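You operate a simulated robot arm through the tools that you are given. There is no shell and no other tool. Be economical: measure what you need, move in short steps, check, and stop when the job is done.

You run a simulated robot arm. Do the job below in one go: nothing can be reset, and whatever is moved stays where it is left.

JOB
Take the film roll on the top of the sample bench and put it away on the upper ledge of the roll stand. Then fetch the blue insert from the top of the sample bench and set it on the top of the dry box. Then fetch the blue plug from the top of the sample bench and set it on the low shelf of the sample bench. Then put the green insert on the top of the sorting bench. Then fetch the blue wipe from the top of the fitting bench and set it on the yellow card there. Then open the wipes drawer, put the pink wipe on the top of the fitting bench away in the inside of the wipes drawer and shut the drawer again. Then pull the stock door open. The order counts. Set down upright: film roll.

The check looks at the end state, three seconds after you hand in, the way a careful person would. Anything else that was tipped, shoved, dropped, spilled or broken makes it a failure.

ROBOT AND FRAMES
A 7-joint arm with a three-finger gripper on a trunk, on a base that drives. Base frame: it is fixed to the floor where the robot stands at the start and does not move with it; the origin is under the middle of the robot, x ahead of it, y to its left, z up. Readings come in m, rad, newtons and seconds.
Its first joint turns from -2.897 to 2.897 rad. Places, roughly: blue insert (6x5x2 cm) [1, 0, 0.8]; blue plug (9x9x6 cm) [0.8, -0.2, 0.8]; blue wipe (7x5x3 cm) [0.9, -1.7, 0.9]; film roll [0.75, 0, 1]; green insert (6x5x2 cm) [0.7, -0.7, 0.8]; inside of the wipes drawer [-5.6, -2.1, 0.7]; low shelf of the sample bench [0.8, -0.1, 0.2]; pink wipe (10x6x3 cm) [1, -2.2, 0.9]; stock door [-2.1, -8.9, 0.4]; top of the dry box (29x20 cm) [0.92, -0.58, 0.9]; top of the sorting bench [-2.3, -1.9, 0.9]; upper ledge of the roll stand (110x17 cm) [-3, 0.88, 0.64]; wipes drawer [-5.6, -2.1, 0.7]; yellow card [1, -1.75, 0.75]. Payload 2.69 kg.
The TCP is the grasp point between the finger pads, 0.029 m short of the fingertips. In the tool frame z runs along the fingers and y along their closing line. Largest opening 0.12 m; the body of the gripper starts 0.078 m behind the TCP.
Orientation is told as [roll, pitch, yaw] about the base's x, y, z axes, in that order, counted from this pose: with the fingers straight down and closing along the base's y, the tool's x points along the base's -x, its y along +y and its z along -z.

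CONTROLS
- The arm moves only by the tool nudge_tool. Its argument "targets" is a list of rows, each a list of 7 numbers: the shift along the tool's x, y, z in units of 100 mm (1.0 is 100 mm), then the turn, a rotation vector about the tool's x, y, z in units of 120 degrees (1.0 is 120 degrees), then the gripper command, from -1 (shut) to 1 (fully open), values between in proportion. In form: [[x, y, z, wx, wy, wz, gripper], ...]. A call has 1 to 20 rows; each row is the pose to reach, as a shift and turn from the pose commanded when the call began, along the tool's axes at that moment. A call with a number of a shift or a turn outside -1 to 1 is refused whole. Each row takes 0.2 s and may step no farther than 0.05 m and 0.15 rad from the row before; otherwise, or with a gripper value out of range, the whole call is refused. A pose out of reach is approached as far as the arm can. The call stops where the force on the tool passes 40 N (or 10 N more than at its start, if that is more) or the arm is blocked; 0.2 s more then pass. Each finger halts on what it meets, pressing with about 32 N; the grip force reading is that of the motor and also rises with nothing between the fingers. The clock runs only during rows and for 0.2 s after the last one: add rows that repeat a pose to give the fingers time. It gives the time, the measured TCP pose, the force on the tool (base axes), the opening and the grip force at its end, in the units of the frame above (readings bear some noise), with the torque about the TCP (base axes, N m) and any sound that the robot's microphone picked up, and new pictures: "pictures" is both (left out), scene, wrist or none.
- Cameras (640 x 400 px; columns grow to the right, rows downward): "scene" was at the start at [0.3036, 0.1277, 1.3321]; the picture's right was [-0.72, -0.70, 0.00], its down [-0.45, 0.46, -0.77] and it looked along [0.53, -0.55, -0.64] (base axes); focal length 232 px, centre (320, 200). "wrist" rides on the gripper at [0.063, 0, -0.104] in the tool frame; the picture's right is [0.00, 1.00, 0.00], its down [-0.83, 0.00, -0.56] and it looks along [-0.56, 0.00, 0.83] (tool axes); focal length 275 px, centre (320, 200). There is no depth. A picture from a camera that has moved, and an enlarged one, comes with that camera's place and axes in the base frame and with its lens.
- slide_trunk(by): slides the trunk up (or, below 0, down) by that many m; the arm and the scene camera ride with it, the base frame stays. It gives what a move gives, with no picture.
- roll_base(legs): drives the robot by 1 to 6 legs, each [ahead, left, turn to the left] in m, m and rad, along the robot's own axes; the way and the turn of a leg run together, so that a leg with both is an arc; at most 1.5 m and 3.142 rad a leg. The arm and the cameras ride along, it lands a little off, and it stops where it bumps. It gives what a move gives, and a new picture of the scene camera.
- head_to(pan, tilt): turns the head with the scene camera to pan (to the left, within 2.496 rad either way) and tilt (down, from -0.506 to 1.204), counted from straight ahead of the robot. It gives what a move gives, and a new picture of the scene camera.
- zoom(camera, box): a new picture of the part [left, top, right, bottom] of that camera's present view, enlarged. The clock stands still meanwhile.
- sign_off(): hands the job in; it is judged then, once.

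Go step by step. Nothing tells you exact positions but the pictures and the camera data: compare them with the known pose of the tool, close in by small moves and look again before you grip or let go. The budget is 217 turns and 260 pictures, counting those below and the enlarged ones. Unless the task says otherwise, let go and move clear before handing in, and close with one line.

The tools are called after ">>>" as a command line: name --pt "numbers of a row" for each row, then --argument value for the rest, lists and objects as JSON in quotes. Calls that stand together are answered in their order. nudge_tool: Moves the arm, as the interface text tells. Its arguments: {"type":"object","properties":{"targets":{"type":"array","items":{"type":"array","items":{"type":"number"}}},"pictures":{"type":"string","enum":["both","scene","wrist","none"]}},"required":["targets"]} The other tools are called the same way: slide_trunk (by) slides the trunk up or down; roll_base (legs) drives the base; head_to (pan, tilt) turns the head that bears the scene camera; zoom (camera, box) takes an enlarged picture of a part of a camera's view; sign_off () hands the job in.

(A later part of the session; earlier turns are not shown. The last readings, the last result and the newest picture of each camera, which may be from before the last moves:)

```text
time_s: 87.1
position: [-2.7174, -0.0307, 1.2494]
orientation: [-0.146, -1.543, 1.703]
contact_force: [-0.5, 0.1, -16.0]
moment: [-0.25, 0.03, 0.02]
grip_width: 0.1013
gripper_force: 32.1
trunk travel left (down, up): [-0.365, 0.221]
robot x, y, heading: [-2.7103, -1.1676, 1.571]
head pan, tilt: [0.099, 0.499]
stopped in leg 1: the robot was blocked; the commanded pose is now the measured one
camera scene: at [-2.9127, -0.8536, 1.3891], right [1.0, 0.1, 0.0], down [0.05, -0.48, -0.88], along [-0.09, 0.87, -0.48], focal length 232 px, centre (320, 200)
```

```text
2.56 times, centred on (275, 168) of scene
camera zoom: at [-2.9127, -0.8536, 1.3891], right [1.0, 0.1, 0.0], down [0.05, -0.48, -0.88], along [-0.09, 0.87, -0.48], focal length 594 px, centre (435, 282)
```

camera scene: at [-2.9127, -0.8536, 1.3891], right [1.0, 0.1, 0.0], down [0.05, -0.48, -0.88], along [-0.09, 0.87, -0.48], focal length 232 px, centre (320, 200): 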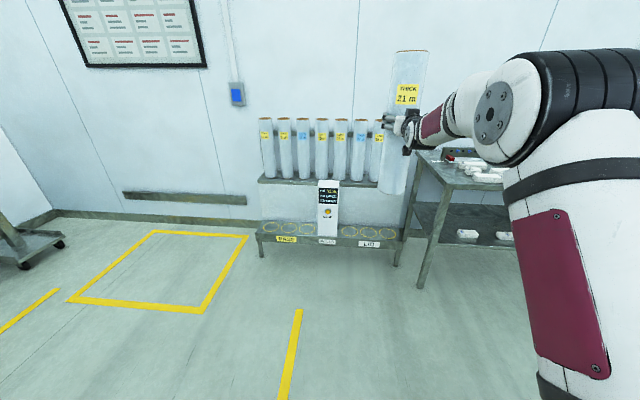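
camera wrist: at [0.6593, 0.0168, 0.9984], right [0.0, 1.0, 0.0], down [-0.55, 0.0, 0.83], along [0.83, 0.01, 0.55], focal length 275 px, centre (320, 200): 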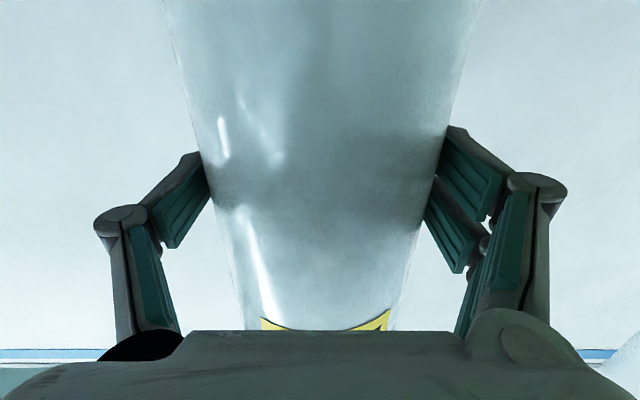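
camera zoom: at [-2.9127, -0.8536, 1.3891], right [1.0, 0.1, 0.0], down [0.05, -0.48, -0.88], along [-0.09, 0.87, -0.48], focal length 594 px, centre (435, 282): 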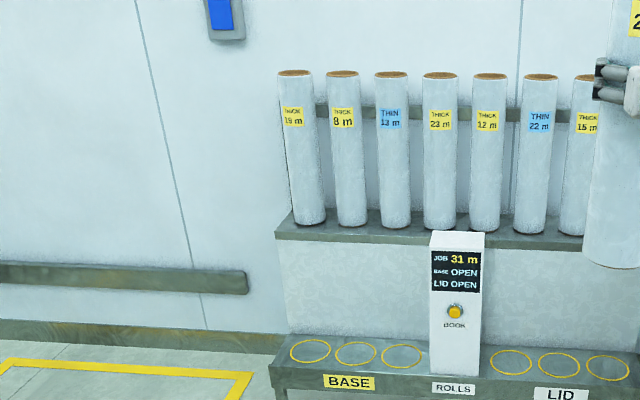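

I touched the sorting bench's corner lightly and stopped. The ledge's eighth slot at the right end (x≈-2.51) is free; I'll ease left, then forward, then look.

>>> roll_base --legs '[[0.05, 0.12, 0], [0.5, 0, 0]]'

>>> head_to --pan -0.25 --tilt 0.6

>>> head_to --pan -2.1 --tilt 0.5

```text
time_s: 90.9
position: [-2.8174, 0.5209, 1.2566]
orientation: [-0.206, -1.555, 1.75]
contact_force: [-0.6, -0.2, -15.7]
moment: [-0.32, 0.01, -0.01]
grip_width: 0.1015
gripper_force: 31.9
trunk travel left (down, up): [-0.365, 0.221]
robot x, y, heading: [-2.8279, -0.62, 1.554]
head pan, tilt: [0.099, 0.499]
camera scene: at [-3.0234, -0.3001, 1.3893], right [1.0, 0.08, 0.0], down [0.04, -0.48, -0.88], along [-0.07, 0.87, -0.48], focal length 232 px, centre (320, 200)
```

scene: 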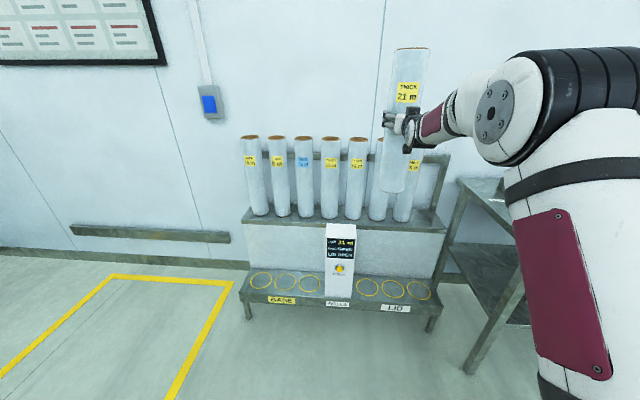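

```text
time_s: 91.8
position: [-2.8165, 0.5206, 1.2535]
orientation: [-0.19, -1.554, 1.732]
contact_force: [-0.3, 0.0, -15.1]
moment: [-0.29, 0.02, 0.0]
grip_width: 0.1018
gripper_force: 32.2
trunk travel left (down, up): [-0.365, 0.221]
robot x, y, heading: [-2.8289, -0.618, 1.553]
head pan, tilt: [-0.25, 0.6]
camera scene: at [-2.9927, -0.3054, 1.3802], right [0.97, -0.26, 0.0], down [-0.15, -0.55, -0.82], along [0.22, 0.8, -0.57], focal length 232 px, centre (320, 200)
```

scene: 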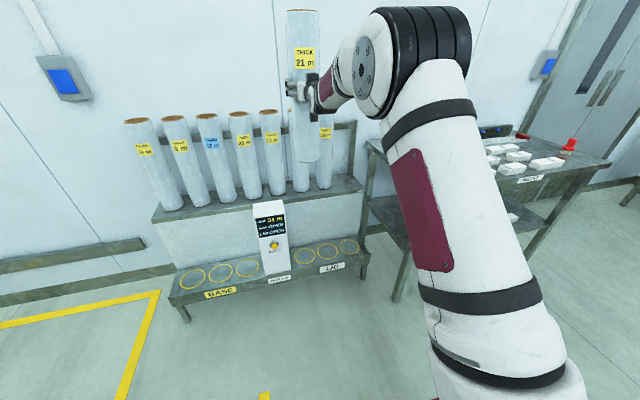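

```text
time_s: 93.6
position: [-2.8181, 0.5194, 1.2565]
orientation: [-0.198, -1.554, 1.742]
contact_force: [-0.6, -0.3, -15.2]
moment: [-0.26, 0.03, 0.01]
grip_width: 0.1012
gripper_force: 31.9
trunk travel left (down, up): [-0.365, 0.221]
robot x, y, heading: [-2.8273, -0.6143, 1.557]
head pan, tilt: [-2.1, 0.499]
camera scene: at [-2.938, -0.4378, 1.3894], right [-0.52, -0.86, 0.0], down [-0.41, 0.25, -0.88], along [0.75, -0.45, -0.48], focal length 232 px, centre (320, 200)
```

scene: 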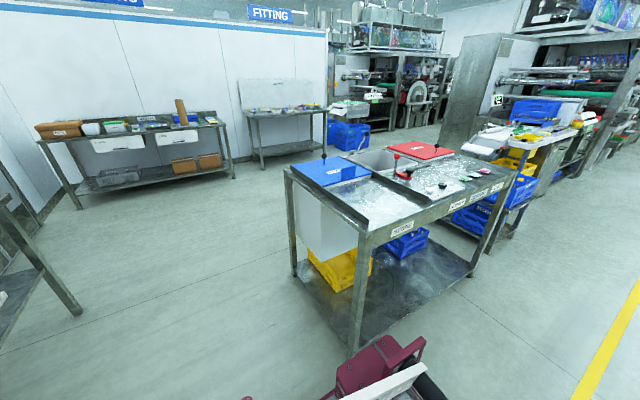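

The free space at the ledge's right end is about 18 cm, between x≈-2.62 and -2.44. I'll move right to line up with x≈-2.515 and look closely.

>>> roll_base --legs '[[0, -0.303, 0.015]]'

>>> head_to --pan 0.0 --tilt 0.5

```text
time_s: 95.3
position: [-2.5647, 0.5174, 1.2454]
orientation: [-0.152, -1.535, 1.599]
contact_force: [0.1, 1.5, -16.4]
moment: [-0.29, 0.07, 0.0]
grip_width: 0.1014
gripper_force: 32.4
trunk travel left (down, up): [-0.365, 0.221]
robot x, y, heading: [-2.6816, -0.6141, 1.461]
head pan, tilt: [-2.1, 0.499]
stopped in leg 1: the robot was blocked; the commanded pose is now the measured one
camera scene: at [-2.7772, -0.425, 1.3892], right [-0.6, -0.8, 0.0], down [-0.38, 0.28, -0.88], along [0.7, -0.52, -0.48], focal length 232 px, centre (320, 200)
```

scene: 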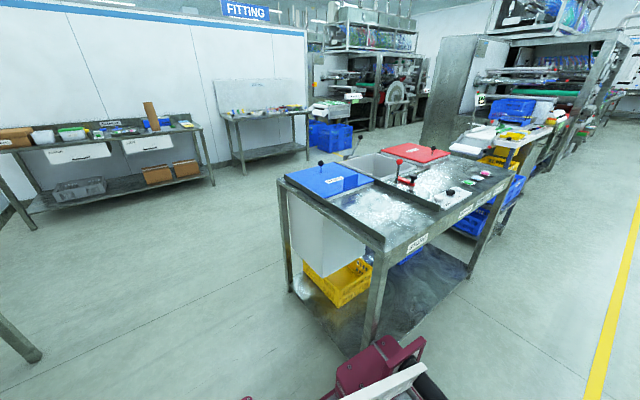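

```text
time_s: 97.3
position: [-2.5629, 0.5165, 1.2528]
orientation: [-0.203, -1.546, 1.651]
contact_force: [0.4, -0.8, -15.3]
moment: [-0.31, 0.02, -0.01]
grip_width: 0.101
gripper_force: 32.2
trunk travel left (down, up): [-0.365, 0.221]
robot x, y, heading: [-2.6859, -0.6173, 1.461]
head pan, tilt: [0.0, 0.499]
camera scene: at [-2.8401, -0.2807, 1.3893], right [0.99, -0.11, 0.0], down [-0.05, -0.48, -0.88], along [0.1, 0.87, -0.48], focal length 232 px, centre (320, 200)
```

scene: 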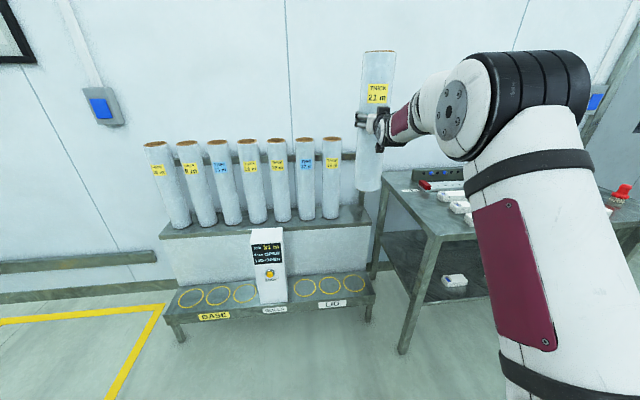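

I bumped the bench leg again, so the base is bigger than I assumed. I'll retract the arm so that I can stand closer to the wall and stay clear of the bench.

>>> nudge_tool --pt "0 0 -0.2 0 0 0 -1" --pt "0 0 -0.4 0 0 0 -1" --pt "0 0 -0.6 0 0 0 -1" --pt "0 0 -0.8 0 0 0 -1" --pt "0 0 -1 0 0 0 -1" --pictures "none"

>>> nudge_tool --pt "0 0 -0.2 0 0 0 -1" --pt "0 0 -0.4 0 0 0 -1" --pt "0 0 -0.6 0 0 0 -1" --pt "0 0 -0.8 0 0 0 -1" --pt "0 0 -1 0 0 0 -1" --pictures "none"

>>> roll_base --legs '[[0.05, 0.05, 0.1]]'

```text
time_s: 98.5
position: [-2.5754, 0.4162, 1.2555]
orientation: [-0.191, -1.548, 1.639]
contact_force: [-0.9, 0.0, -15.5]
moment: [-0.29, 0.02, 0.01]
grip_width: 0.101
gripper_force: 32.1
trunk travel left (down, up): [-0.365, 0.221]
robot x, y, heading: [-2.6876, -0.6158, 1.462]
head pan, tilt: [0.0, 0.499]
```

```text
time_s: 99.7
position: [-2.5896, 0.3189, 1.2573]
orientation: [-0.223, -1.547, 1.669]
contact_force: [0.4, 0.8, -14.7]
moment: [-0.29, 0.04, -0.04]
grip_width: 0.1011
gripper_force: 31.7
trunk travel left (down, up): [-0.365, 0.221]
robot x, y, heading: [-2.6854, -0.6156, 1.459]
head pan, tilt: [0.0, 0.499]
```

```text
time_s: 100.7
position: [-2.7295, 0.3759, 1.2588]
orientation: [-0.205, -1.546, 1.75]
contact_force: [0.6, 0.0, -15.1]
moment: [-0.33, -0.01, 0.0]
grip_width: 0.1011
gripper_force: 31.8
trunk travel left (down, up): [-0.365, 0.221]
robot x, y, heading: [-2.7331, -0.562, 1.557]
head pan, tilt: [0.0, 0.499]
camera scene: at [-2.9201, -0.245, 1.3894], right [1.0, -0.01, 0.0], down [-0.01, -0.48, -0.88], along [0.01, 0.88, -0.48], focal length 232 px, centre (320, 200)
```

scene: 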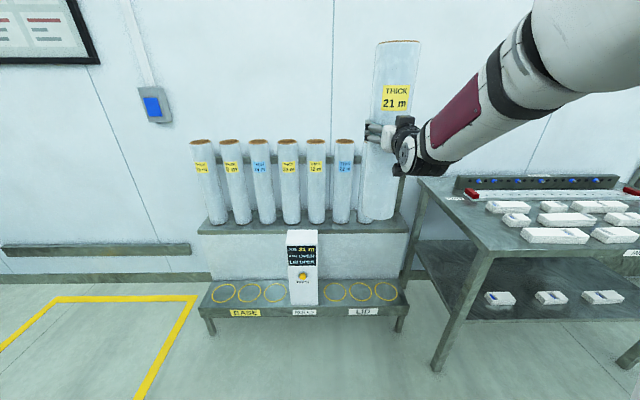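

Forward 0.24 then right about 0.2.

>>> roll_base --legs '[[0.24, 0, 0.012], [0, -0.21, 0]]'

>>> head_to --pan -0.15 --tilt 0.6

```text
time_s: 103.7
position: [-2.5279, 0.612, 1.2575]
orientation: [-0.202, -1.547, 1.763]
contact_force: [-0.5, 0.1, -15.5]
moment: [-0.31, 0.0, -0.03]
grip_width: 0.1007
gripper_force: 31.7
trunk travel left (down, up): [-0.365, 0.221]
robot x, y, heading: [-2.5211, -0.3279, 1.573]
head pan, tilt: [0.0, 0.499]
camera scene: at [-2.7107, -0.0127, 1.3893], right [1.0, 0.0, 0.0], down [0.0, -0.48, -0.88], along [0.0, 0.88, -0.48], focal length 232 px, centre (320, 200)
```

scene: 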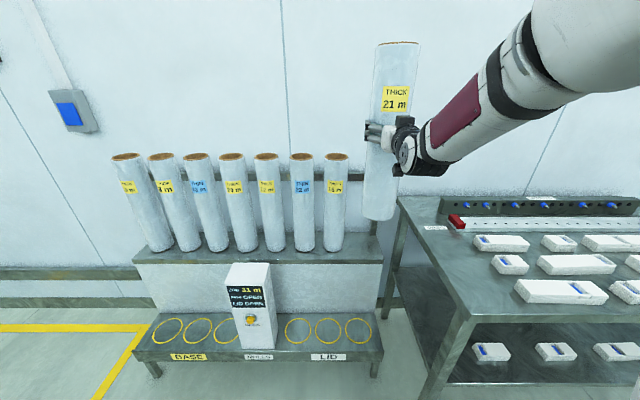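

```text
time_s: 104.4
position: [-2.5284, 0.6111, 1.2564]
orientation: [-0.189, -1.545, 1.749]
contact_force: [0.2, 0.8, -14.6]
moment: [-0.37, 0.01, 0.03]
grip_width: 0.1005
gripper_force: 31.9
trunk travel left (down, up): [-0.365, 0.221]
robot x, y, heading: [-2.5163, -0.3309, 1.573]
head pan, tilt: [-0.15, 0.6]
camera scene: at [-2.6975, -0.0163, 1.3803], right [0.99, -0.15, 0.0], down [-0.08, -0.56, -0.82], along [0.12, 0.82, -0.57], focal length 232 px, centre (320, 200)
```

scene: 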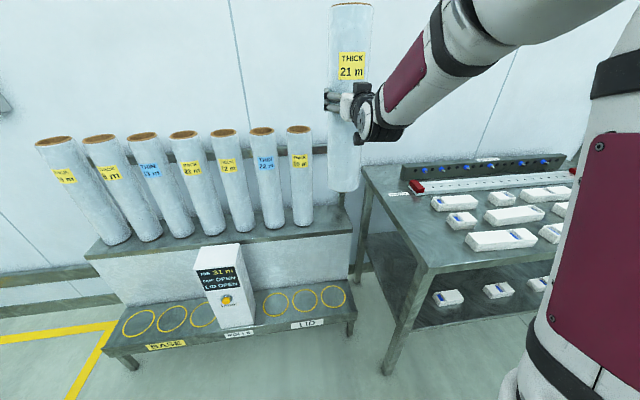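

The ledge surface is at z≈0.66, y 0.77–0.94, right end x≈-2.44; the seventh roll ends at x≈-2.605. I'll aim at x≈-2.511, y≈0.848: first side alignment, leveling and a base advance.

>>> nudge_tool --pt "0 -0.1 0 0 -0.005 0 -1" --pt "0 -0.17 0 0 -0.009 0 -1" --pictures "none"

>>> roll_base --legs '[[0.1, 0, 0]]'

```text
time_s: 105.0
position: [-2.511, 0.6105, 1.257]
orientation: [-0.644, -1.561, 2.203]
contact_force: [-0.5, 0.1, -14.7]
moment: [-0.35, 0.01, -0.01]
grip_width: 0.1005
gripper_force: 32.2
trunk travel left (down, up): [-0.365, 0.221]
robot x, y, heading: [-2.5176, -0.3267, 1.571]
head pan, tilt: [-0.15, 0.6]
```

```text
time_s: 106.2
position: [-2.5092, 0.7127, 1.2578]
orientation: [-0.666, -1.561, 2.223]
contact_force: [-0.9, 0.7, -14.6]
moment: [-0.33, -0.02, 0.01]
grip_width: 0.1005
gripper_force: 32.1
trunk travel left (down, up): [-0.365, 0.221]
robot x, y, heading: [-2.5217, -0.2263, 1.569]
head pan, tilt: [-0.15, 0.6]
camera scene: at [-2.697, 0.0852, 1.3803], right [0.99, -0.15, 0.0], down [-0.08, -0.56, -0.82], along [0.12, 0.82, -0.57], focal length 232 px, centre (320, 200)
```

scene: 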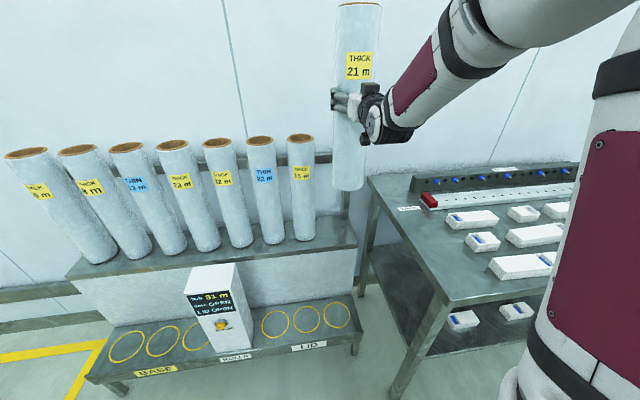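

Now advance the roll over the ledge, still high.

>>> nudge_tool --pt "0 0 0.2 0 0 0 -1" --pt "0 0 0.4 0 0 0 -1" --pt "0 0 0.6 0 0 0 -1" --pt "0 0 0.8 0 0 0 -1" --pt "0 0 1 0 0 0 -1" --pictures "scene"

>>> nudge_tool --pt "0 0 0.2 0 0 0 -1" --pt "0 0 0.33 0 0 0 -1" --pictures "both"

```text
time_s: 107.3
position: [-2.5079, 0.8111, 1.2543]
orientation: [-0.512, -1.561, 2.07]
contact_force: [0.8, 0.0, -14.9]
moment: [-0.36, 0.01, -0.05]
grip_width: 0.1004
gripper_force: 32.0
trunk travel left (down, up): [-0.365, 0.221]
robot x, y, heading: [-2.5183, -0.2228, 1.571]
head pan, tilt: [-0.15, 0.6]
camera scene: at [-2.697, 0.0851, 1.3802], right [0.99, -0.15, 0.0], down [-0.08, -0.56, -0.82], along [0.12, 0.82, -0.57], focal length 232 px, centre (320, 200)
```

scene: 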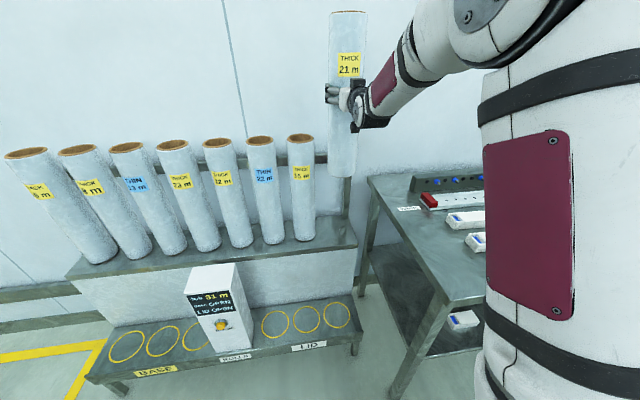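

```text
time_s: 108.0
position: [-2.5073, 0.844, 1.2565]
orientation: [-0.584, -1.563, 2.142]
contact_force: [-0.3, 0.3, -14.8]
moment: [-0.34, 0.02, 0.02]
grip_width: 0.1004
gripper_force: 32.0
trunk travel left (down, up): [-0.365, 0.221]
robot x, y, heading: [-2.5175, -0.2222, 1.57]
head pan, tilt: [-0.15, 0.6]
camera scene: at [-2.697, 0.0852, 1.3803], right [0.99, -0.15, 0.0], down [-0.08, -0.56, -0.82], along [0.12, 0.82, -0.57], focal length 232 px, centre (320, 200)
camera wrist: at [-2.5084, 0.7413, 1.1919], right [-1.0, 0.01, -0.01], down [-0.02, -0.55, 0.84], along [0.01, 0.84, 0.55], focal length 275 px, centre (320, 200)
```

scene: 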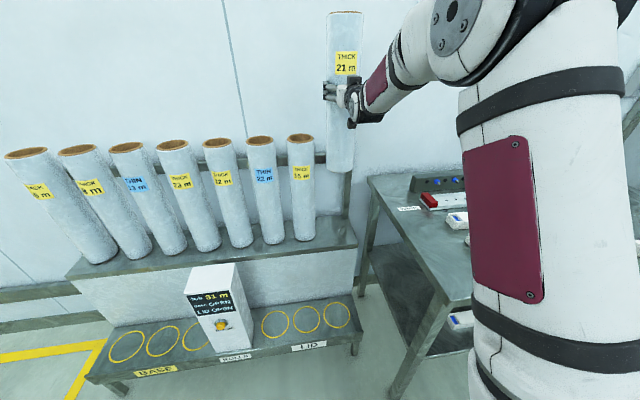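
wrist: 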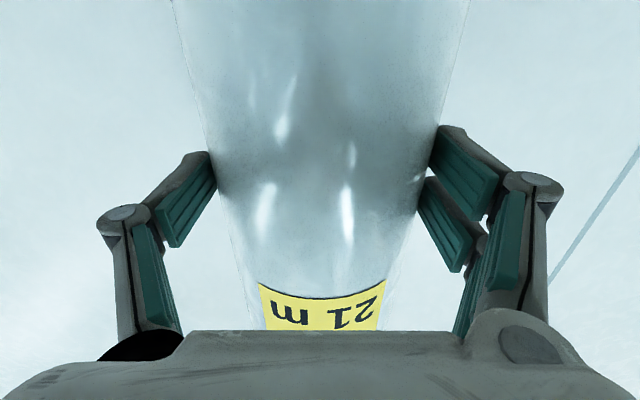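

The roll has crept slightly in the grip; I'll lower now by trunk most of the way.

>>> slide_trunk --by -0.21

>>> head_to --pan 0.0 --tilt 0.6

>>> zoom --camera "scene" --box '[260, 100, 420, 260]'

```text
time_s: 110.2
position: [-2.5091, 0.8445, 1.0467]
orientation: [-0.664, -1.562, 2.218]
contact_force: [-1.2, 0.5, -14.8]
moment: [-0.32, 0.01, -0.03]
grip_width: 0.1005
gripper_force: 31.6
trunk travel left (down, up): [-0.155, 0.431]
robot x, y, heading: [-2.519, -0.2273, 1.57]
head pan, tilt: [-0.15, 0.6]
```

```text
time_s: 110.9
position: [-2.5079, 0.8442, 1.0453]
orientation: [-0.589, -1.562, 2.149]
contact_force: [-1.0, 0.0, -16.2]
moment: [-0.34, 0.0, -0.03]
grip_width: 0.1002
gripper_force: 32.2
trunk travel left (down, up): [-0.155, 0.431]
robot x, y, heading: [-2.5178, -0.2229, 1.57]
head pan, tilt: [0.0, 0.6]
camera scene: at [-2.7102, 0.1551, 1.1706], right [1.0, 0.0, 0.0], down [0.0, -0.57, -0.82], along [0.0, 0.82, -0.57], focal length 232 px, centre (320, 200)
```

scene: 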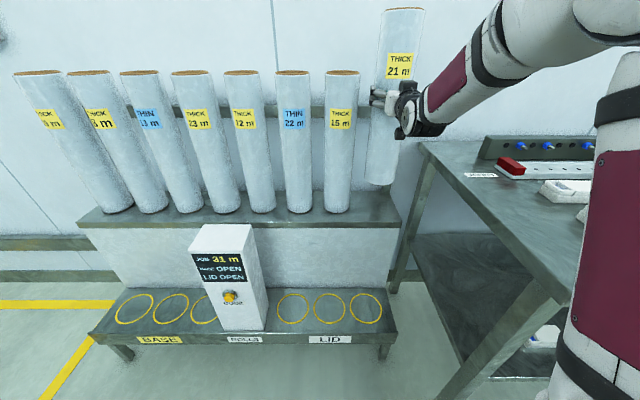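

```text
2.50 times, centred on (340, 180) of scene
camera zoom: at [-2.7102, 0.1551, 1.1706], right [1.0, 0.0, 0.0], down [0.0, -0.57, -0.82], along [0.0, 0.82, -0.57], focal length 580 px, centre (270, 250)
```

zoom: 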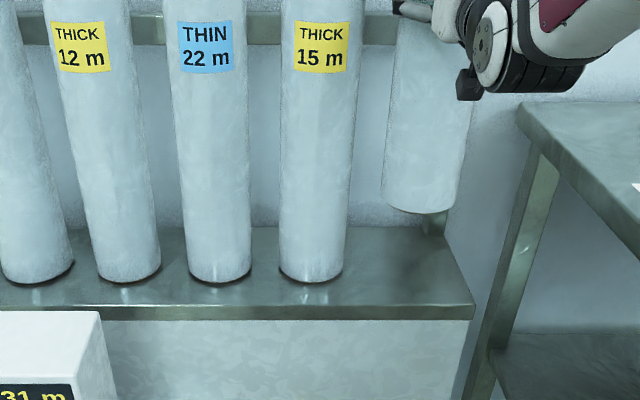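

About 11–12 cm still to go. Lower 9 cm more.

>>> slide_trunk --by -0.09

>>> zoom --camera "scene" --box '[260, 60, 420, 220]'

```text
time_s: 112.2
position: [-2.5086, 0.8439, 0.9568]
orientation: [-0.663, -1.563, 2.22]
contact_force: [-0.5, -0.5, -15.1]
moment: [-0.33, -0.01, 0.02]
grip_width: 0.1003
gripper_force: 31.7
trunk travel left (down, up): [-0.065, 0.521]
robot x, y, heading: [-2.5193, -0.2258, 1.571]
head pan, tilt: [0.0, 0.6]
```

```text
2.50 times, centred on (340, 140) of scene
camera zoom: at [-2.7103, 0.161, 1.08], right [1.0, 0.0, 0.0], down [0.0, -0.57, -0.82], along [0.0, 0.82, -0.57], focal length 580 px, centre (270, 350)
```

zoom: 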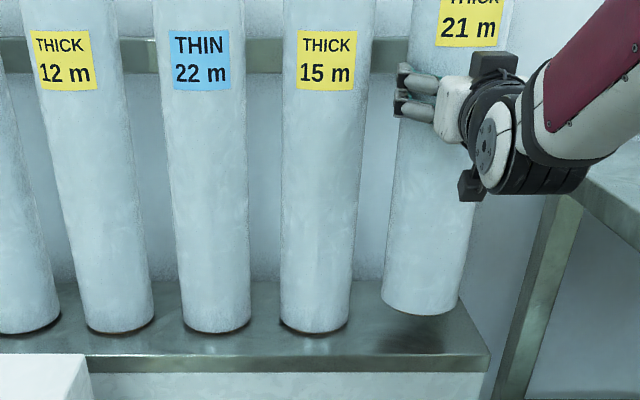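

About 3 cm left. Lower with the arm in small steps, watching the force.

>>> nudge_tool --pt "0.05 0 0 0 0 0 -1" --pt "0.1 0 0 0 0 0 -1" --pt "0.15 0 0 0 0 0 -1" --pt "0.2 0 0 0 0 0 -1" --pictures "none"

>>> zoom --camera "scene" --box '[300, 100, 420, 220]'

```text
time_s: 113.2
position: [-2.5072, 0.844, 0.9341]
orientation: [-0.575, -1.563, 2.135]
contact_force: [0.2, 0.4, -14.4]
moment: [-0.33, 0.02, 0.01]
grip_width: 0.1004
gripper_force: 32.3
trunk travel left (down, up): [-0.065, 0.521]
robot x, y, heading: [-2.5191, -0.2239, 1.567]
head pan, tilt: [0.0, 0.6]
```

```text
3.33 times, centred on (360, 160) of scene
camera zoom: at [-2.7103, 0.161, 1.08], right [1.0, 0.0, 0.0], down [0.0, -0.57, -0.82], along [0.0, 0.82, -0.57], focal length 773 px, centre (187, 333)
```

zoom: 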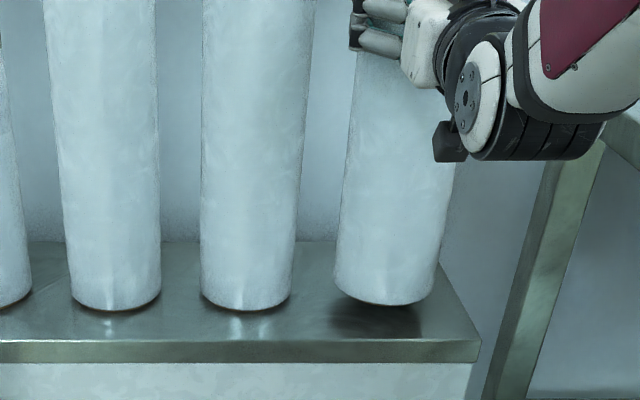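

>>> nudge_tool --pt "0.03 0 0 0 0 0 -1" --pt "0.06 0 0 0 0 0 -1" --pt "0.09 0 0 0 0 0 -1" --pictures "none"

>>> zoom --camera "scene" --box '[300, 100, 420, 220]'

```text
time_s: 114.0
position: [-2.5077, 0.845, 0.9268]
orientation: [-0.616, -1.562, 2.174]
contact_force: [-0.3, -0.3, -14.6]
moment: [-0.33, 0.0, 0.0]
grip_width: 0.1003
gripper_force: 31.9
trunk travel left (down, up): [-0.065, 0.521]
robot x, y, heading: [-2.5195, -0.2255, 1.571]
head pan, tilt: [0.0, 0.6]
```

```text
3.33 times, centred on (360, 160) of scene
camera zoom: at [-2.7103, 0.161, 1.08], right [1.0, 0.0, 0.0], down [0.0, -0.57, -0.82], along [0.0, 0.82, -0.57], focal length 773 px, centre (187, 333)
```

zoom: 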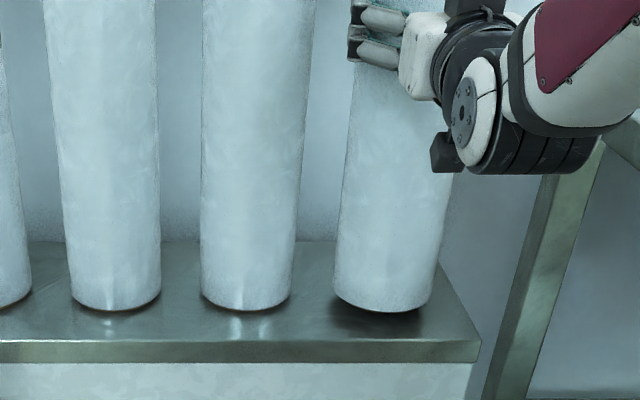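

>>> nudge_tool --pt "0.025 0 0 0 0 0 -1" --pt "0.05 0 0 0 0 0 -1" --pt "0.075 0 0 0 0 0 -1" --pictures "none"

>>> zoom --camera "scene" --box '[300, 100, 420, 220]'

```text
time_s: 114.8
position: [-2.5077, 0.8443, 0.9173]
orientation: [-0.568, -1.561, 2.127]
contact_force: [0.5, 0.2, -14.3]
moment: [-0.37, 0.0, 0.01]
grip_width: 0.1004
gripper_force: 32.0
trunk travel left (down, up): [-0.065, 0.521]
robot x, y, heading: [-2.5236, -0.2255, 1.575]
head pan, tilt: [0.0, 0.6]
```

```text
3.33 times, centred on (360, 160) of scene
camera zoom: at [-2.7103, 0.161, 1.08], right [1.0, 0.0, 0.0], down [0.0, -0.57, -0.82], along [0.0, 0.82, -0.57], focal length 773 px, centre (187, 333)
```

zoom: 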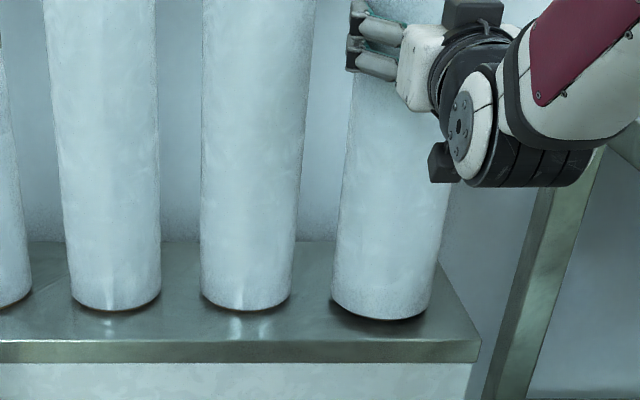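

>>> nudge_tool --pt "0.025 0 0 0 0 0 -1" --pt "0.05 0 0 0 0 0 -1" --pt "0.075 0 0 0 0 0 -1" --pictures "none"

>>> zoom --camera "scene" --box '[300, 100, 420, 220]'

```text
time_s: 115.5
position: [-2.5086, 0.8452, 0.9159]
orientation: [-1.559, -1.566, 3.115]
contact_force: [-0.8, -2.8, -2.0]
moment: [-0.16, 0.2, 0.02]
grip_width: 0.1004
gripper_force: 31.8
trunk travel left (down, up): [-0.065, 0.521]
robot x, y, heading: [-2.5221, -0.2221, 1.572]
head pan, tilt: [0.0, 0.6]
```

```text
3.33 times, centred on (360, 160) of scene
camera zoom: at [-2.7103, 0.1604, 1.0803], right [1.0, 0.0, 0.0], down [0.0, -0.56, -0.83], along [0.0, 0.83, -0.56], focal length 773 px, centre (187, 333)
```

zoom: 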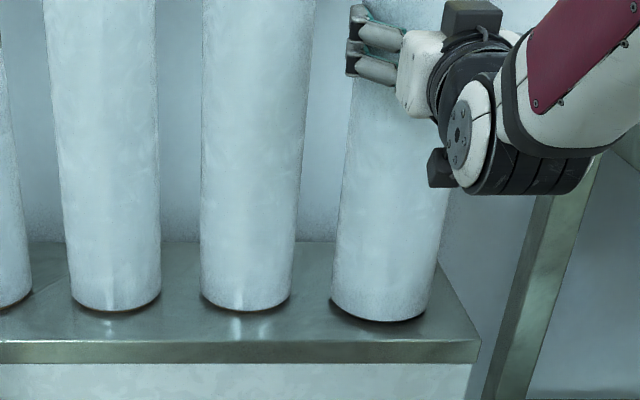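

The ledge has taken the weight. I'll open gently, only to about 0.112 m, to spare the neighbour.

>>> nudge_tool --pt "0.075 0 0 0 0 0 0.7" --pt "0.075 0 0 0 0 0 0.75" --pt "0.075 0 0 0 0 0 0.8" --pt "0.075 0 0 0 0 0 0.85" --pt "0.075 0 0 0 0 0 0.87" --pt "0.075 0 0 0 0 0 0.87" --pictures "both"

```text
time_s: 117.0
position: [-2.5067, 0.8438, 0.9039]
orientation: [-0.691, -1.564, 2.248]
contact_force: [0.1, 0.0, 0.0]
moment: [0.02, 0.03, 0.0]
grip_width: 0.1123
gripper_force: 0.1
trunk travel left (down, up): [-0.065, 0.521]
robot x, y, heading: [-2.5229, -0.2264, 1.571]
head pan, tilt: [0.0, 0.6]
camera scene: at [-2.7103, 0.1605, 1.0802], right [1.0, 0.0, 0.0], down [0.0, -0.56, -0.83], along [0.0, 0.83, -0.56], focal length 232 px, centre (320, 200)
camera wrist: at [-2.5083, 0.7416, 0.8407], right [-1.0, 0.01, -0.01], down [-0.01, -0.55, 0.83], along [0.01, 0.83, 0.55], focal length 275 px, centre (320, 200)
```

scene: 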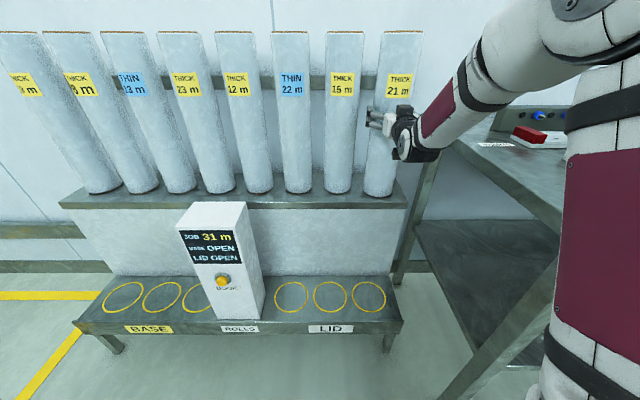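
wrist: 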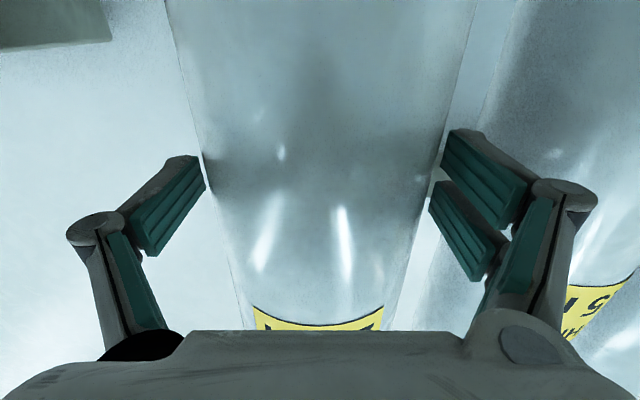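

The roll stands free and upright. Withdrawing straight back.

>>> nudge_tool --pt "0 0 -0.05 0 0 0 0.93" --pt "0 0 -0.2 0 0 0 0.93" --pt "0 0 -0.4 0 0 0 0.93" --pt "0 0 -0.6 0 0 0 0.93" --pt "0 0 -0.8 0 0 0 0.93" --pt "0 0 -1 0 0 0 0.93" --pictures "both"

```text
time_s: 118.3
position: [-2.5092, 0.7445, 0.9061]
orientation: [-0.674, -1.565, 2.232]
contact_force: [0.1, 0.2, -1.2]
moment: [-0.01, 0.0, 0.02]
grip_width: 0.1159
gripper_force: 0.1
trunk travel left (down, up): [-0.065, 0.521]
robot x, y, heading: [-2.5201, -0.231, 1.571]
head pan, tilt: [0.0, 0.6]
camera scene: at [-2.7103, 0.1605, 1.0802], right [1.0, 0.0, 0.0], down [0.0, -0.57, -0.83], along [0.0, 0.83, -0.57], focal length 232 px, centre (320, 200)
camera wrist: at [-2.5103, 0.642, 0.8426], right [-1.0, 0.01, -0.01], down [-0.01, -0.55, 0.83], along [0.01, 0.83, 0.55], focal length 275 px, centre (320, 200)
```

scene: 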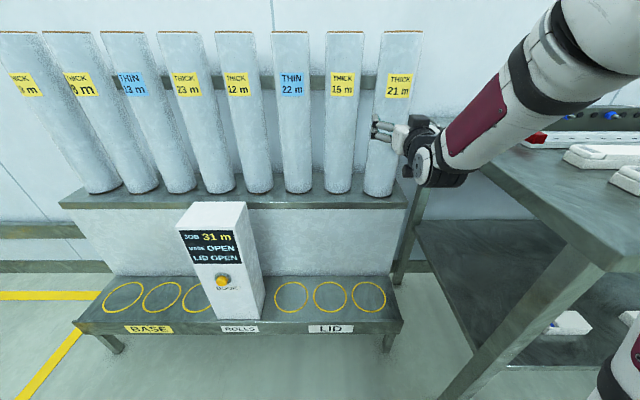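
wrist: 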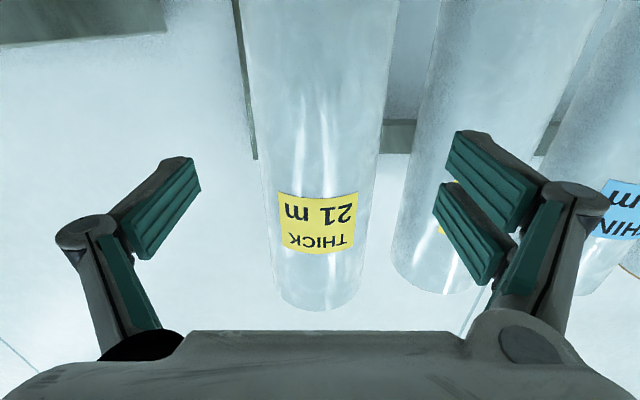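

Film roll done. I'll retract, raise the trunk and turn the tool to point down for the next jobs.

>>> nudge_tool --pt "0 0 -0.25 0 0 0 1" --pt "0 0 -0.5 0 0 0 1" --pt "0 0 -0.75 0 0 0 1" --pt "0 0 -1 0 0 0 1" --pictures "none"

>>> slide_trunk --by 0.26

>>> nudge_tool --pt "0 0 -0.1 0 0.0625 0 1" --pt "0 0 -0.2 0 0.125 0 1" --pt "0 0 -0.3 0 0.1875 0 1" --pt "0 0 -0.4 0 0.25 0 1" --pt "0 0 -0.5 0 0.3125 0 1" --pt "0 0 -0.6 0 0.375 0 1" --pt "0 0 -0.7 0 0.4375 0 1" --pt "0 0 -0.8 0 0.5 0 1" --pt "0 0 -0.9 0 0.5625 0 1" --pt "0 0 -1.0 0 0.625 0 1" --pt "0 0 -1.0 0 0.6875 0 1" --pt "0 0 -1 0 0.745 0 1" --pictures "none"

```text
time_s: 119.3
position: [-2.5097, 0.6432, 0.9071]
orientation: [-0.695, -1.564, 2.254]
contact_force: [0.0, -0.7, -0.5]
moment: [0.0, 0.01, 0.0]
grip_width: 0.1199
gripper_force: 0.0
trunk travel left (down, up): [-0.065, 0.521]
robot x, y, heading: [-2.518, -0.2308, 1.568]
head pan, tilt: [0.0, 0.6]
```

```text
time_s: 122.0
position: [-2.5111, 0.6442, 1.1656]
orientation: [-0.654, -1.563, 2.212]
contact_force: [-0.7, 0.4, 0.4]
moment: [0.0, -0.02, 0.0]
grip_width: 0.12
gripper_force: 0.0
trunk travel left (down, up): [-0.325, 0.261]
robot x, y, heading: [-2.5164, -0.2247, 1.573]
head pan, tilt: [0.0, 0.6]
```

```text
time_s: 124.6
position: [-2.5118, 0.5422, 1.1658]
orientation: [-0.004, -0.004, 1.559]
contact_force: [0.0, -0.7, 0.3]
moment: [0.01, 0.01, -0.03]
grip_width: 0.12
gripper_force: 0.0
trunk travel left (down, up): [-0.325, 0.261]
robot x, y, heading: [-2.5178, -0.2244, 1.57]
head pan, tilt: [0.0, 0.6]
```

Tool is down again. Turn right to face the sample bench and drive back along the corridor.

>>> roll_base --legs '[[0, 0, -1.571], [1.3, 0, 0], [1.1, 0, 0]]'

>>> head_to --pan -0.3 --tilt 0.55

```text
time_s: 140.3
position: [0.6708, -0.2714, 1.1657]
orientation: [-0.007, -0.005, -0.032]
contact_force: [-0.3, -0.2, 0.0]
moment: [0.01, -0.01, -0.01]
grip_width: 0.12
gripper_force: 0.0
trunk travel left (down, up): [-0.325, 0.261]
robot x, y, heading: [-0.1001, -0.2501, -0.023]
head pan, tilt: [0.0, 0.6]
camera scene: at [0.2369, -0.0668, 1.3407], right [-0.02, -1.0, 0.0], down [-0.56, 0.01, -0.83], along [0.82, -0.01, -0.56], focal length 232 px, centre (320, 200)
```

scene: 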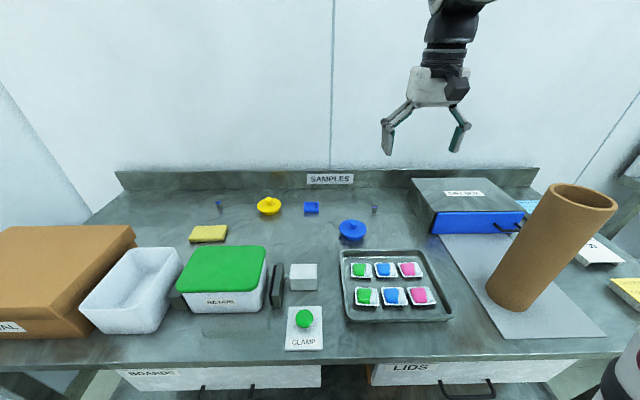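

```text
time_s: 141.1
position: [0.6712, -0.2709, 1.1669]
orientation: [-0.006, -0.006, -0.031]
contact_force: [0.7, 0.2, 0.5]
moment: [0.0, 0.0, 0.01]
grip_width: 0.1201
gripper_force: 0.0
trunk travel left (down, up): [-0.325, 0.261]
robot x, y, heading: [-0.0986, -0.2486, -0.015]
head pan, tilt: [-0.3, 0.55]
camera scene: at [0.2339, -0.0933, 1.3452], right [-0.31, -0.95, 0.0], down [-0.5, 0.16, -0.85], along [0.81, -0.27, -0.52], focal length 232 px, centre (320, 200)
```

scene: 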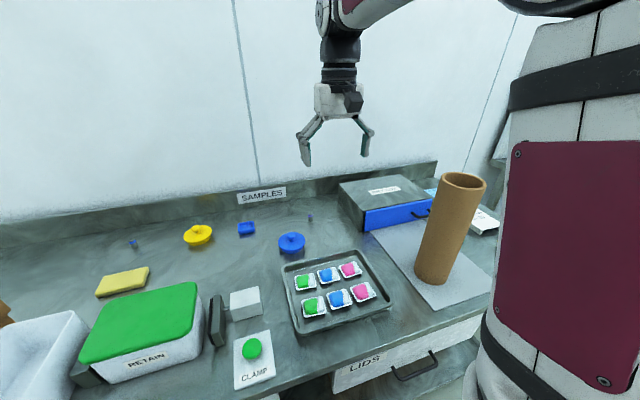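

Blue insert is around (1.01, -0.035), plug around (0.82, -0.18). I'll roll forward into working range.

>>> roll_base --legs '[[0.18, 0.04, 0.02]]'

>>> nudge_tool --pt "-0.3 0.3 0.3 0 0 0 1" --pt "-0.6 0.6 0.6 0 0 0 1" --pt "-0.9 0.9 0.9 0 0 0 1" --pt "-1 1 1 0 0 0 1" --pictures "wrist"

```text
time_s: 142.6
position: [0.836, -0.2181, 1.1752]
orientation: [-0.008, -0.012, -0.014]
contact_force: [0.0, 0.6, 0.4]
moment: [-0.04, -0.03, 0.02]
grip_width: 0.1204
gripper_force: 0.1
trunk travel left (down, up): [-0.325, 0.261]
robot x, y, heading: [0.0757, -0.2116, 0.005]
head pan, tilt: [-0.3, 0.55]
camera scene: at [0.3947, -0.0484, 1.3511], right [-0.29, -0.96, 0.0], down [-0.49, 0.15, -0.86], along [0.82, -0.25, -0.52], focal length 232 px, centre (320, 200)
```

scene: 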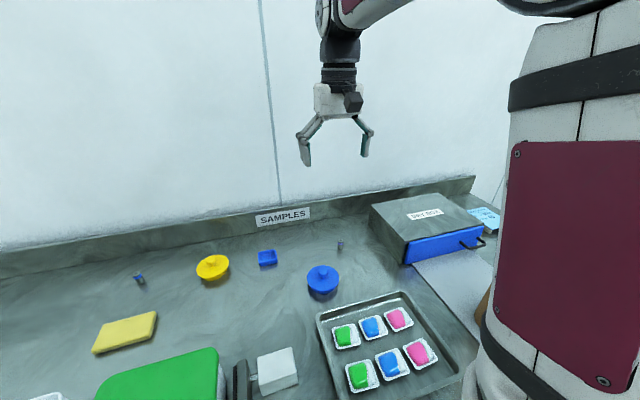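

```text
refused: row 1 steps farther than a row can; nothing moved
```

The step was too big per row, and the base seems slightly pitched (z rose ~1 cm), as if it is touching something. I'll back off a little and check.

>>> roll_base --legs '[[-0.04, 0, 0]]'

>>> head_to --pan 0.0 --tilt 1.2

```text
time_s: 143.5
position: [0.8338, -0.2249, 1.1734]
orientation: [-0.004, -0.009, -0.031]
contact_force: [1.3, 1.0, 0.9]
moment: [-0.04, 0.18, 0.01]
grip_width: 0.1201
gripper_force: 0.0
trunk travel left (down, up): [-0.325, 0.261]
robot x, y, heading: [0.0726, -0.2024, -0.012]
head pan, tilt: [-0.3, 0.55]
camera scene: at [0.3953, -0.0483, 1.3513], right [-0.31, -0.95, 0.0], down [-0.49, 0.16, -0.85], along [0.81, -0.26, -0.52], focal length 232 px, centre (320, 200)
```

scene: 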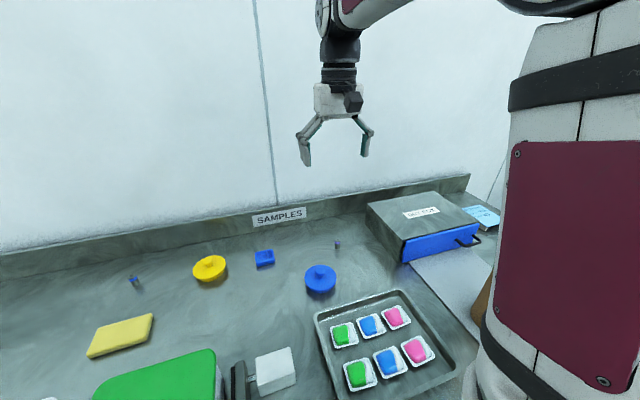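

```text
time_s: 144.5
position: [0.8326, -0.225, 1.1749]
orientation: [-0.004, -0.011, -0.029]
contact_force: [-0.1, 0.1, 0.2]
moment: [0.02, 0.03, 0.01]
grip_width: 0.1201
gripper_force: 0.1
trunk travel left (down, up): [-0.325, 0.261]
robot x, y, heading: [0.0718, -0.2031, -0.013]
head pan, tilt: [0.0, 1.201]
camera scene: at [0.3653, -0.0214, 1.302], right [-0.02, -1.0, 0.0], down [-0.93, 0.02, -0.37], along [0.37, 0.0, -0.93], focal length 232 px, centre (320, 200)
```

scene: 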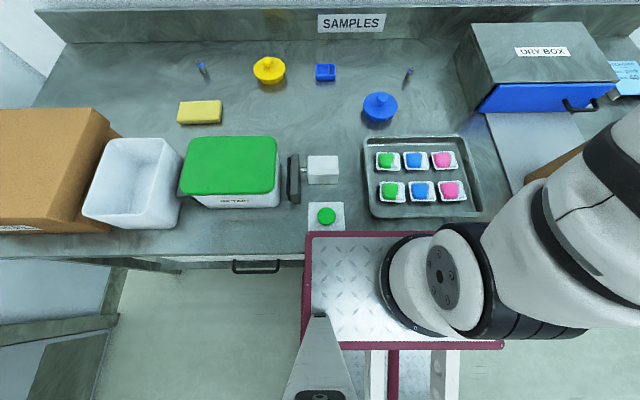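

>>> roll_base --legs '[[-0.08, 0, 0]]'

```text
time_s: 145.5
position: [0.8276, -0.2347, 1.1737]
orientation: [-0.003, -0.007, -0.055]
contact_force: [0.4, -0.1, -0.3]
moment: [0.01, 0.0, 0.02]
grip_width: 0.1202
gripper_force: 0.0
trunk travel left (down, up): [-0.325, 0.261]
robot x, y, heading: [0.0632, -0.1911, -0.043]
head pan, tilt: [0.0, 1.201]
stopped in leg 1: the robot was blocked; the commanded pose is now the measured one
camera scene: at [0.3669, -0.0194, 1.3023], right [-0.04, -1.0, 0.0], down [-0.93, 0.04, -0.36], along [0.36, -0.01, -0.93], focal length 232 px, centre (320, 200)
```

scene: 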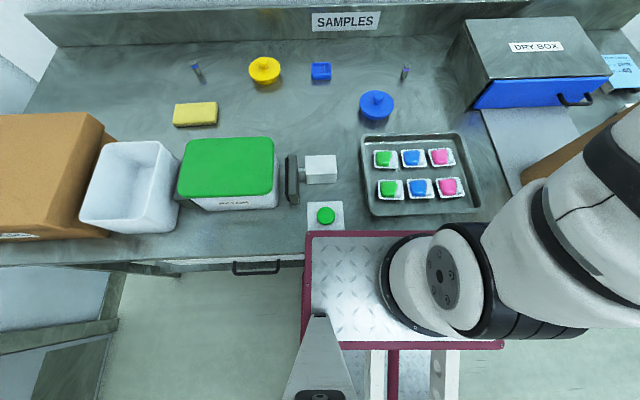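

Backing is blocked on something on the left. I'll look closely before trying anything else.

>>> zoom --camera "scene" --box '[220, 200, 420, 360]'

>>> head_to --pan 0.7 --tilt 1.2

>>> head_to --pan -0.9 --tilt 1.2

```text
2.50 times, centred on (320, 280) of scene
camera zoom: at [0.3669, -0.0194, 1.3023], right [-0.04, -1.0, 0.0], down [-0.93, 0.04, -0.36], along [0.36, -0.01, -0.93], focal length 580 px, centre (320, 0)
```

zoom: 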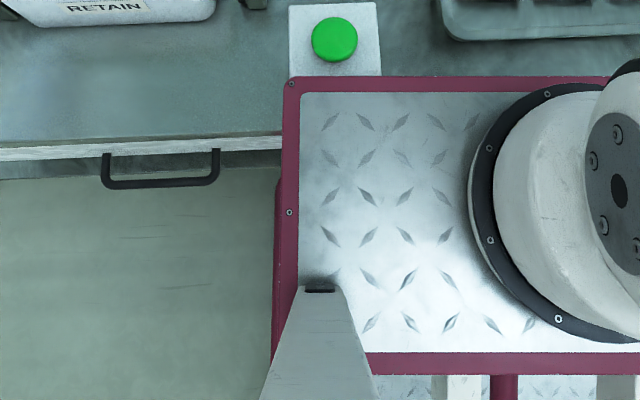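

```text
time_s: 146.6
position: [0.828, -0.2358, 1.1728]
orientation: [-0.002, -0.007, -0.058]
contact_force: [0.2, 0.2, 0.3]
moment: [-0.01, 0.01, 0.0]
grip_width: 0.1201
gripper_force: 0.0
trunk travel left (down, up): [-0.325, 0.261]
robot x, y, heading: [0.06, -0.193, -0.046]
head pan, tilt: [0.7, 1.201]
camera scene: at [0.3549, 0.0172, 1.3023], right [0.61, -0.79, 0.0], down [-0.74, -0.57, -0.37], along [0.29, 0.22, -0.93], focal length 232 px, centre (320, 200)
```

scene: 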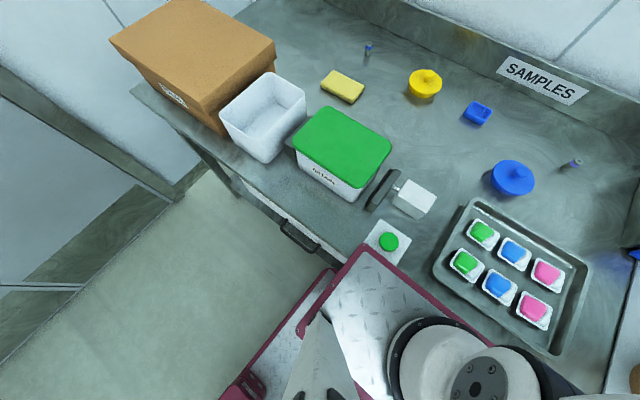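

```text
time_s: 148.2
position: [0.8259, -0.2367, 1.174]
orientation: [-0.002, -0.01, -0.057]
contact_force: [-0.3, 0.0, 0.1]
moment: [0.02, 0.0, 0.01]
grip_width: 0.12
gripper_force: 0.1
trunk travel left (down, up): [-0.325, 0.261]
robot x, y, heading: [0.0629, -0.1897, -0.041]
head pan, tilt: [-0.901, 1.201]
camera scene: at [0.3424, -0.0624, 1.302], right [-0.81, -0.59, 0.0], down [-0.55, 0.76, -0.36], along [0.22, -0.29, -0.93], focal length 232 px, centre (320, 200)
```

scene: 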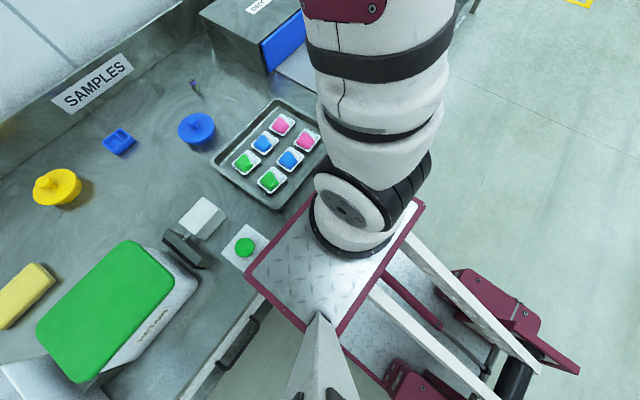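

The carriage plate under the arm seems to have ridden onto the bench edge. Raising the trunk slightly should unload it.

>>> slide_trunk --by 0.04

>>> head_to --pan 0.3 --tilt 1.2

```text
time_s: 149.1
position: [0.8331, -0.2329, 1.2056]
orientation: [-0.005, -0.003, -0.058]
contact_force: [-0.2, 0.1, -0.1]
moment: [-0.04, 0.02, 0.01]
grip_width: 0.12
gripper_force: 0.0
trunk travel left (down, up): [-0.365, 0.221]
robot x, y, heading: [0.0624, -0.1928, -0.042]
head pan, tilt: [-0.901, 1.201]
```

```text
time_s: 150.5
position: [0.8325, -0.2332, 1.2063]
orientation: [-0.005, -0.006, -0.058]
contact_force: [-0.1, 0.9, 0.0]
moment: [0.02, 0.0, -0.05]
grip_width: 0.1201
gripper_force: 0.0
trunk travel left (down, up): [-0.365, 0.221]
robot x, y, heading: [0.0604, -0.1921, -0.04]
head pan, tilt: [0.3, 1.201]
camera scene: at [0.3502, 0.0011, 1.3358], right [0.25, -0.97, 0.0], down [-0.9, -0.24, -0.36], along [0.35, 0.09, -0.93], focal length 232 px, centre (320, 200)
```

scene: 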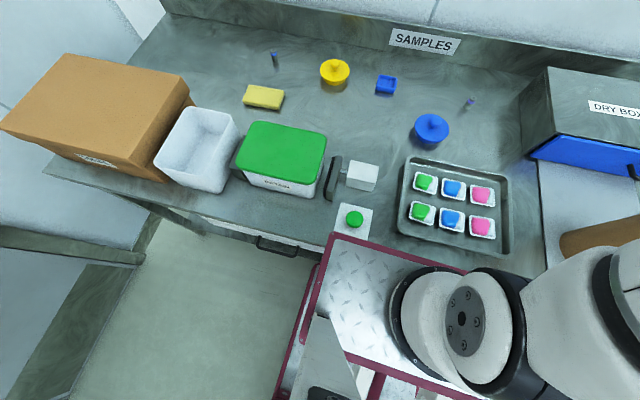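

Freed: the heights agree again. Backing off so that the plate stays off the bench.

>>> roll_base --legs '[[-0.06, 0, 0.04]]'

```text
time_s: 151.4
position: [0.7739, -0.2025, 1.2057]
orientation: [-0.005, -0.006, -0.018]
contact_force: [0.4, 0.1, 0.5]
moment: [0.05, -0.02, 0.03]
grip_width: 0.1201
gripper_force: 0.1
trunk travel left (down, up): [-0.365, 0.221]
robot x, y, heading: [-0.0022, -0.19, -0.004]
head pan, tilt: [0.3, 1.201]
camera scene: at [0.2824, 0.0135, 1.3358], right [0.29, -0.96, 0.0], down [-0.89, -0.27, -0.36], along [0.35, 0.11, -0.93], focal length 232 px, centre (320, 200)
```

scene: 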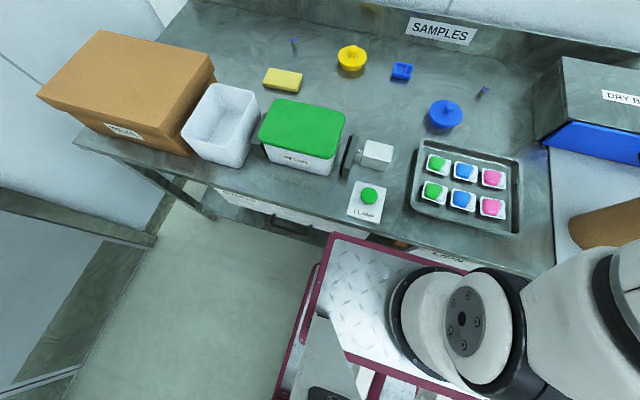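

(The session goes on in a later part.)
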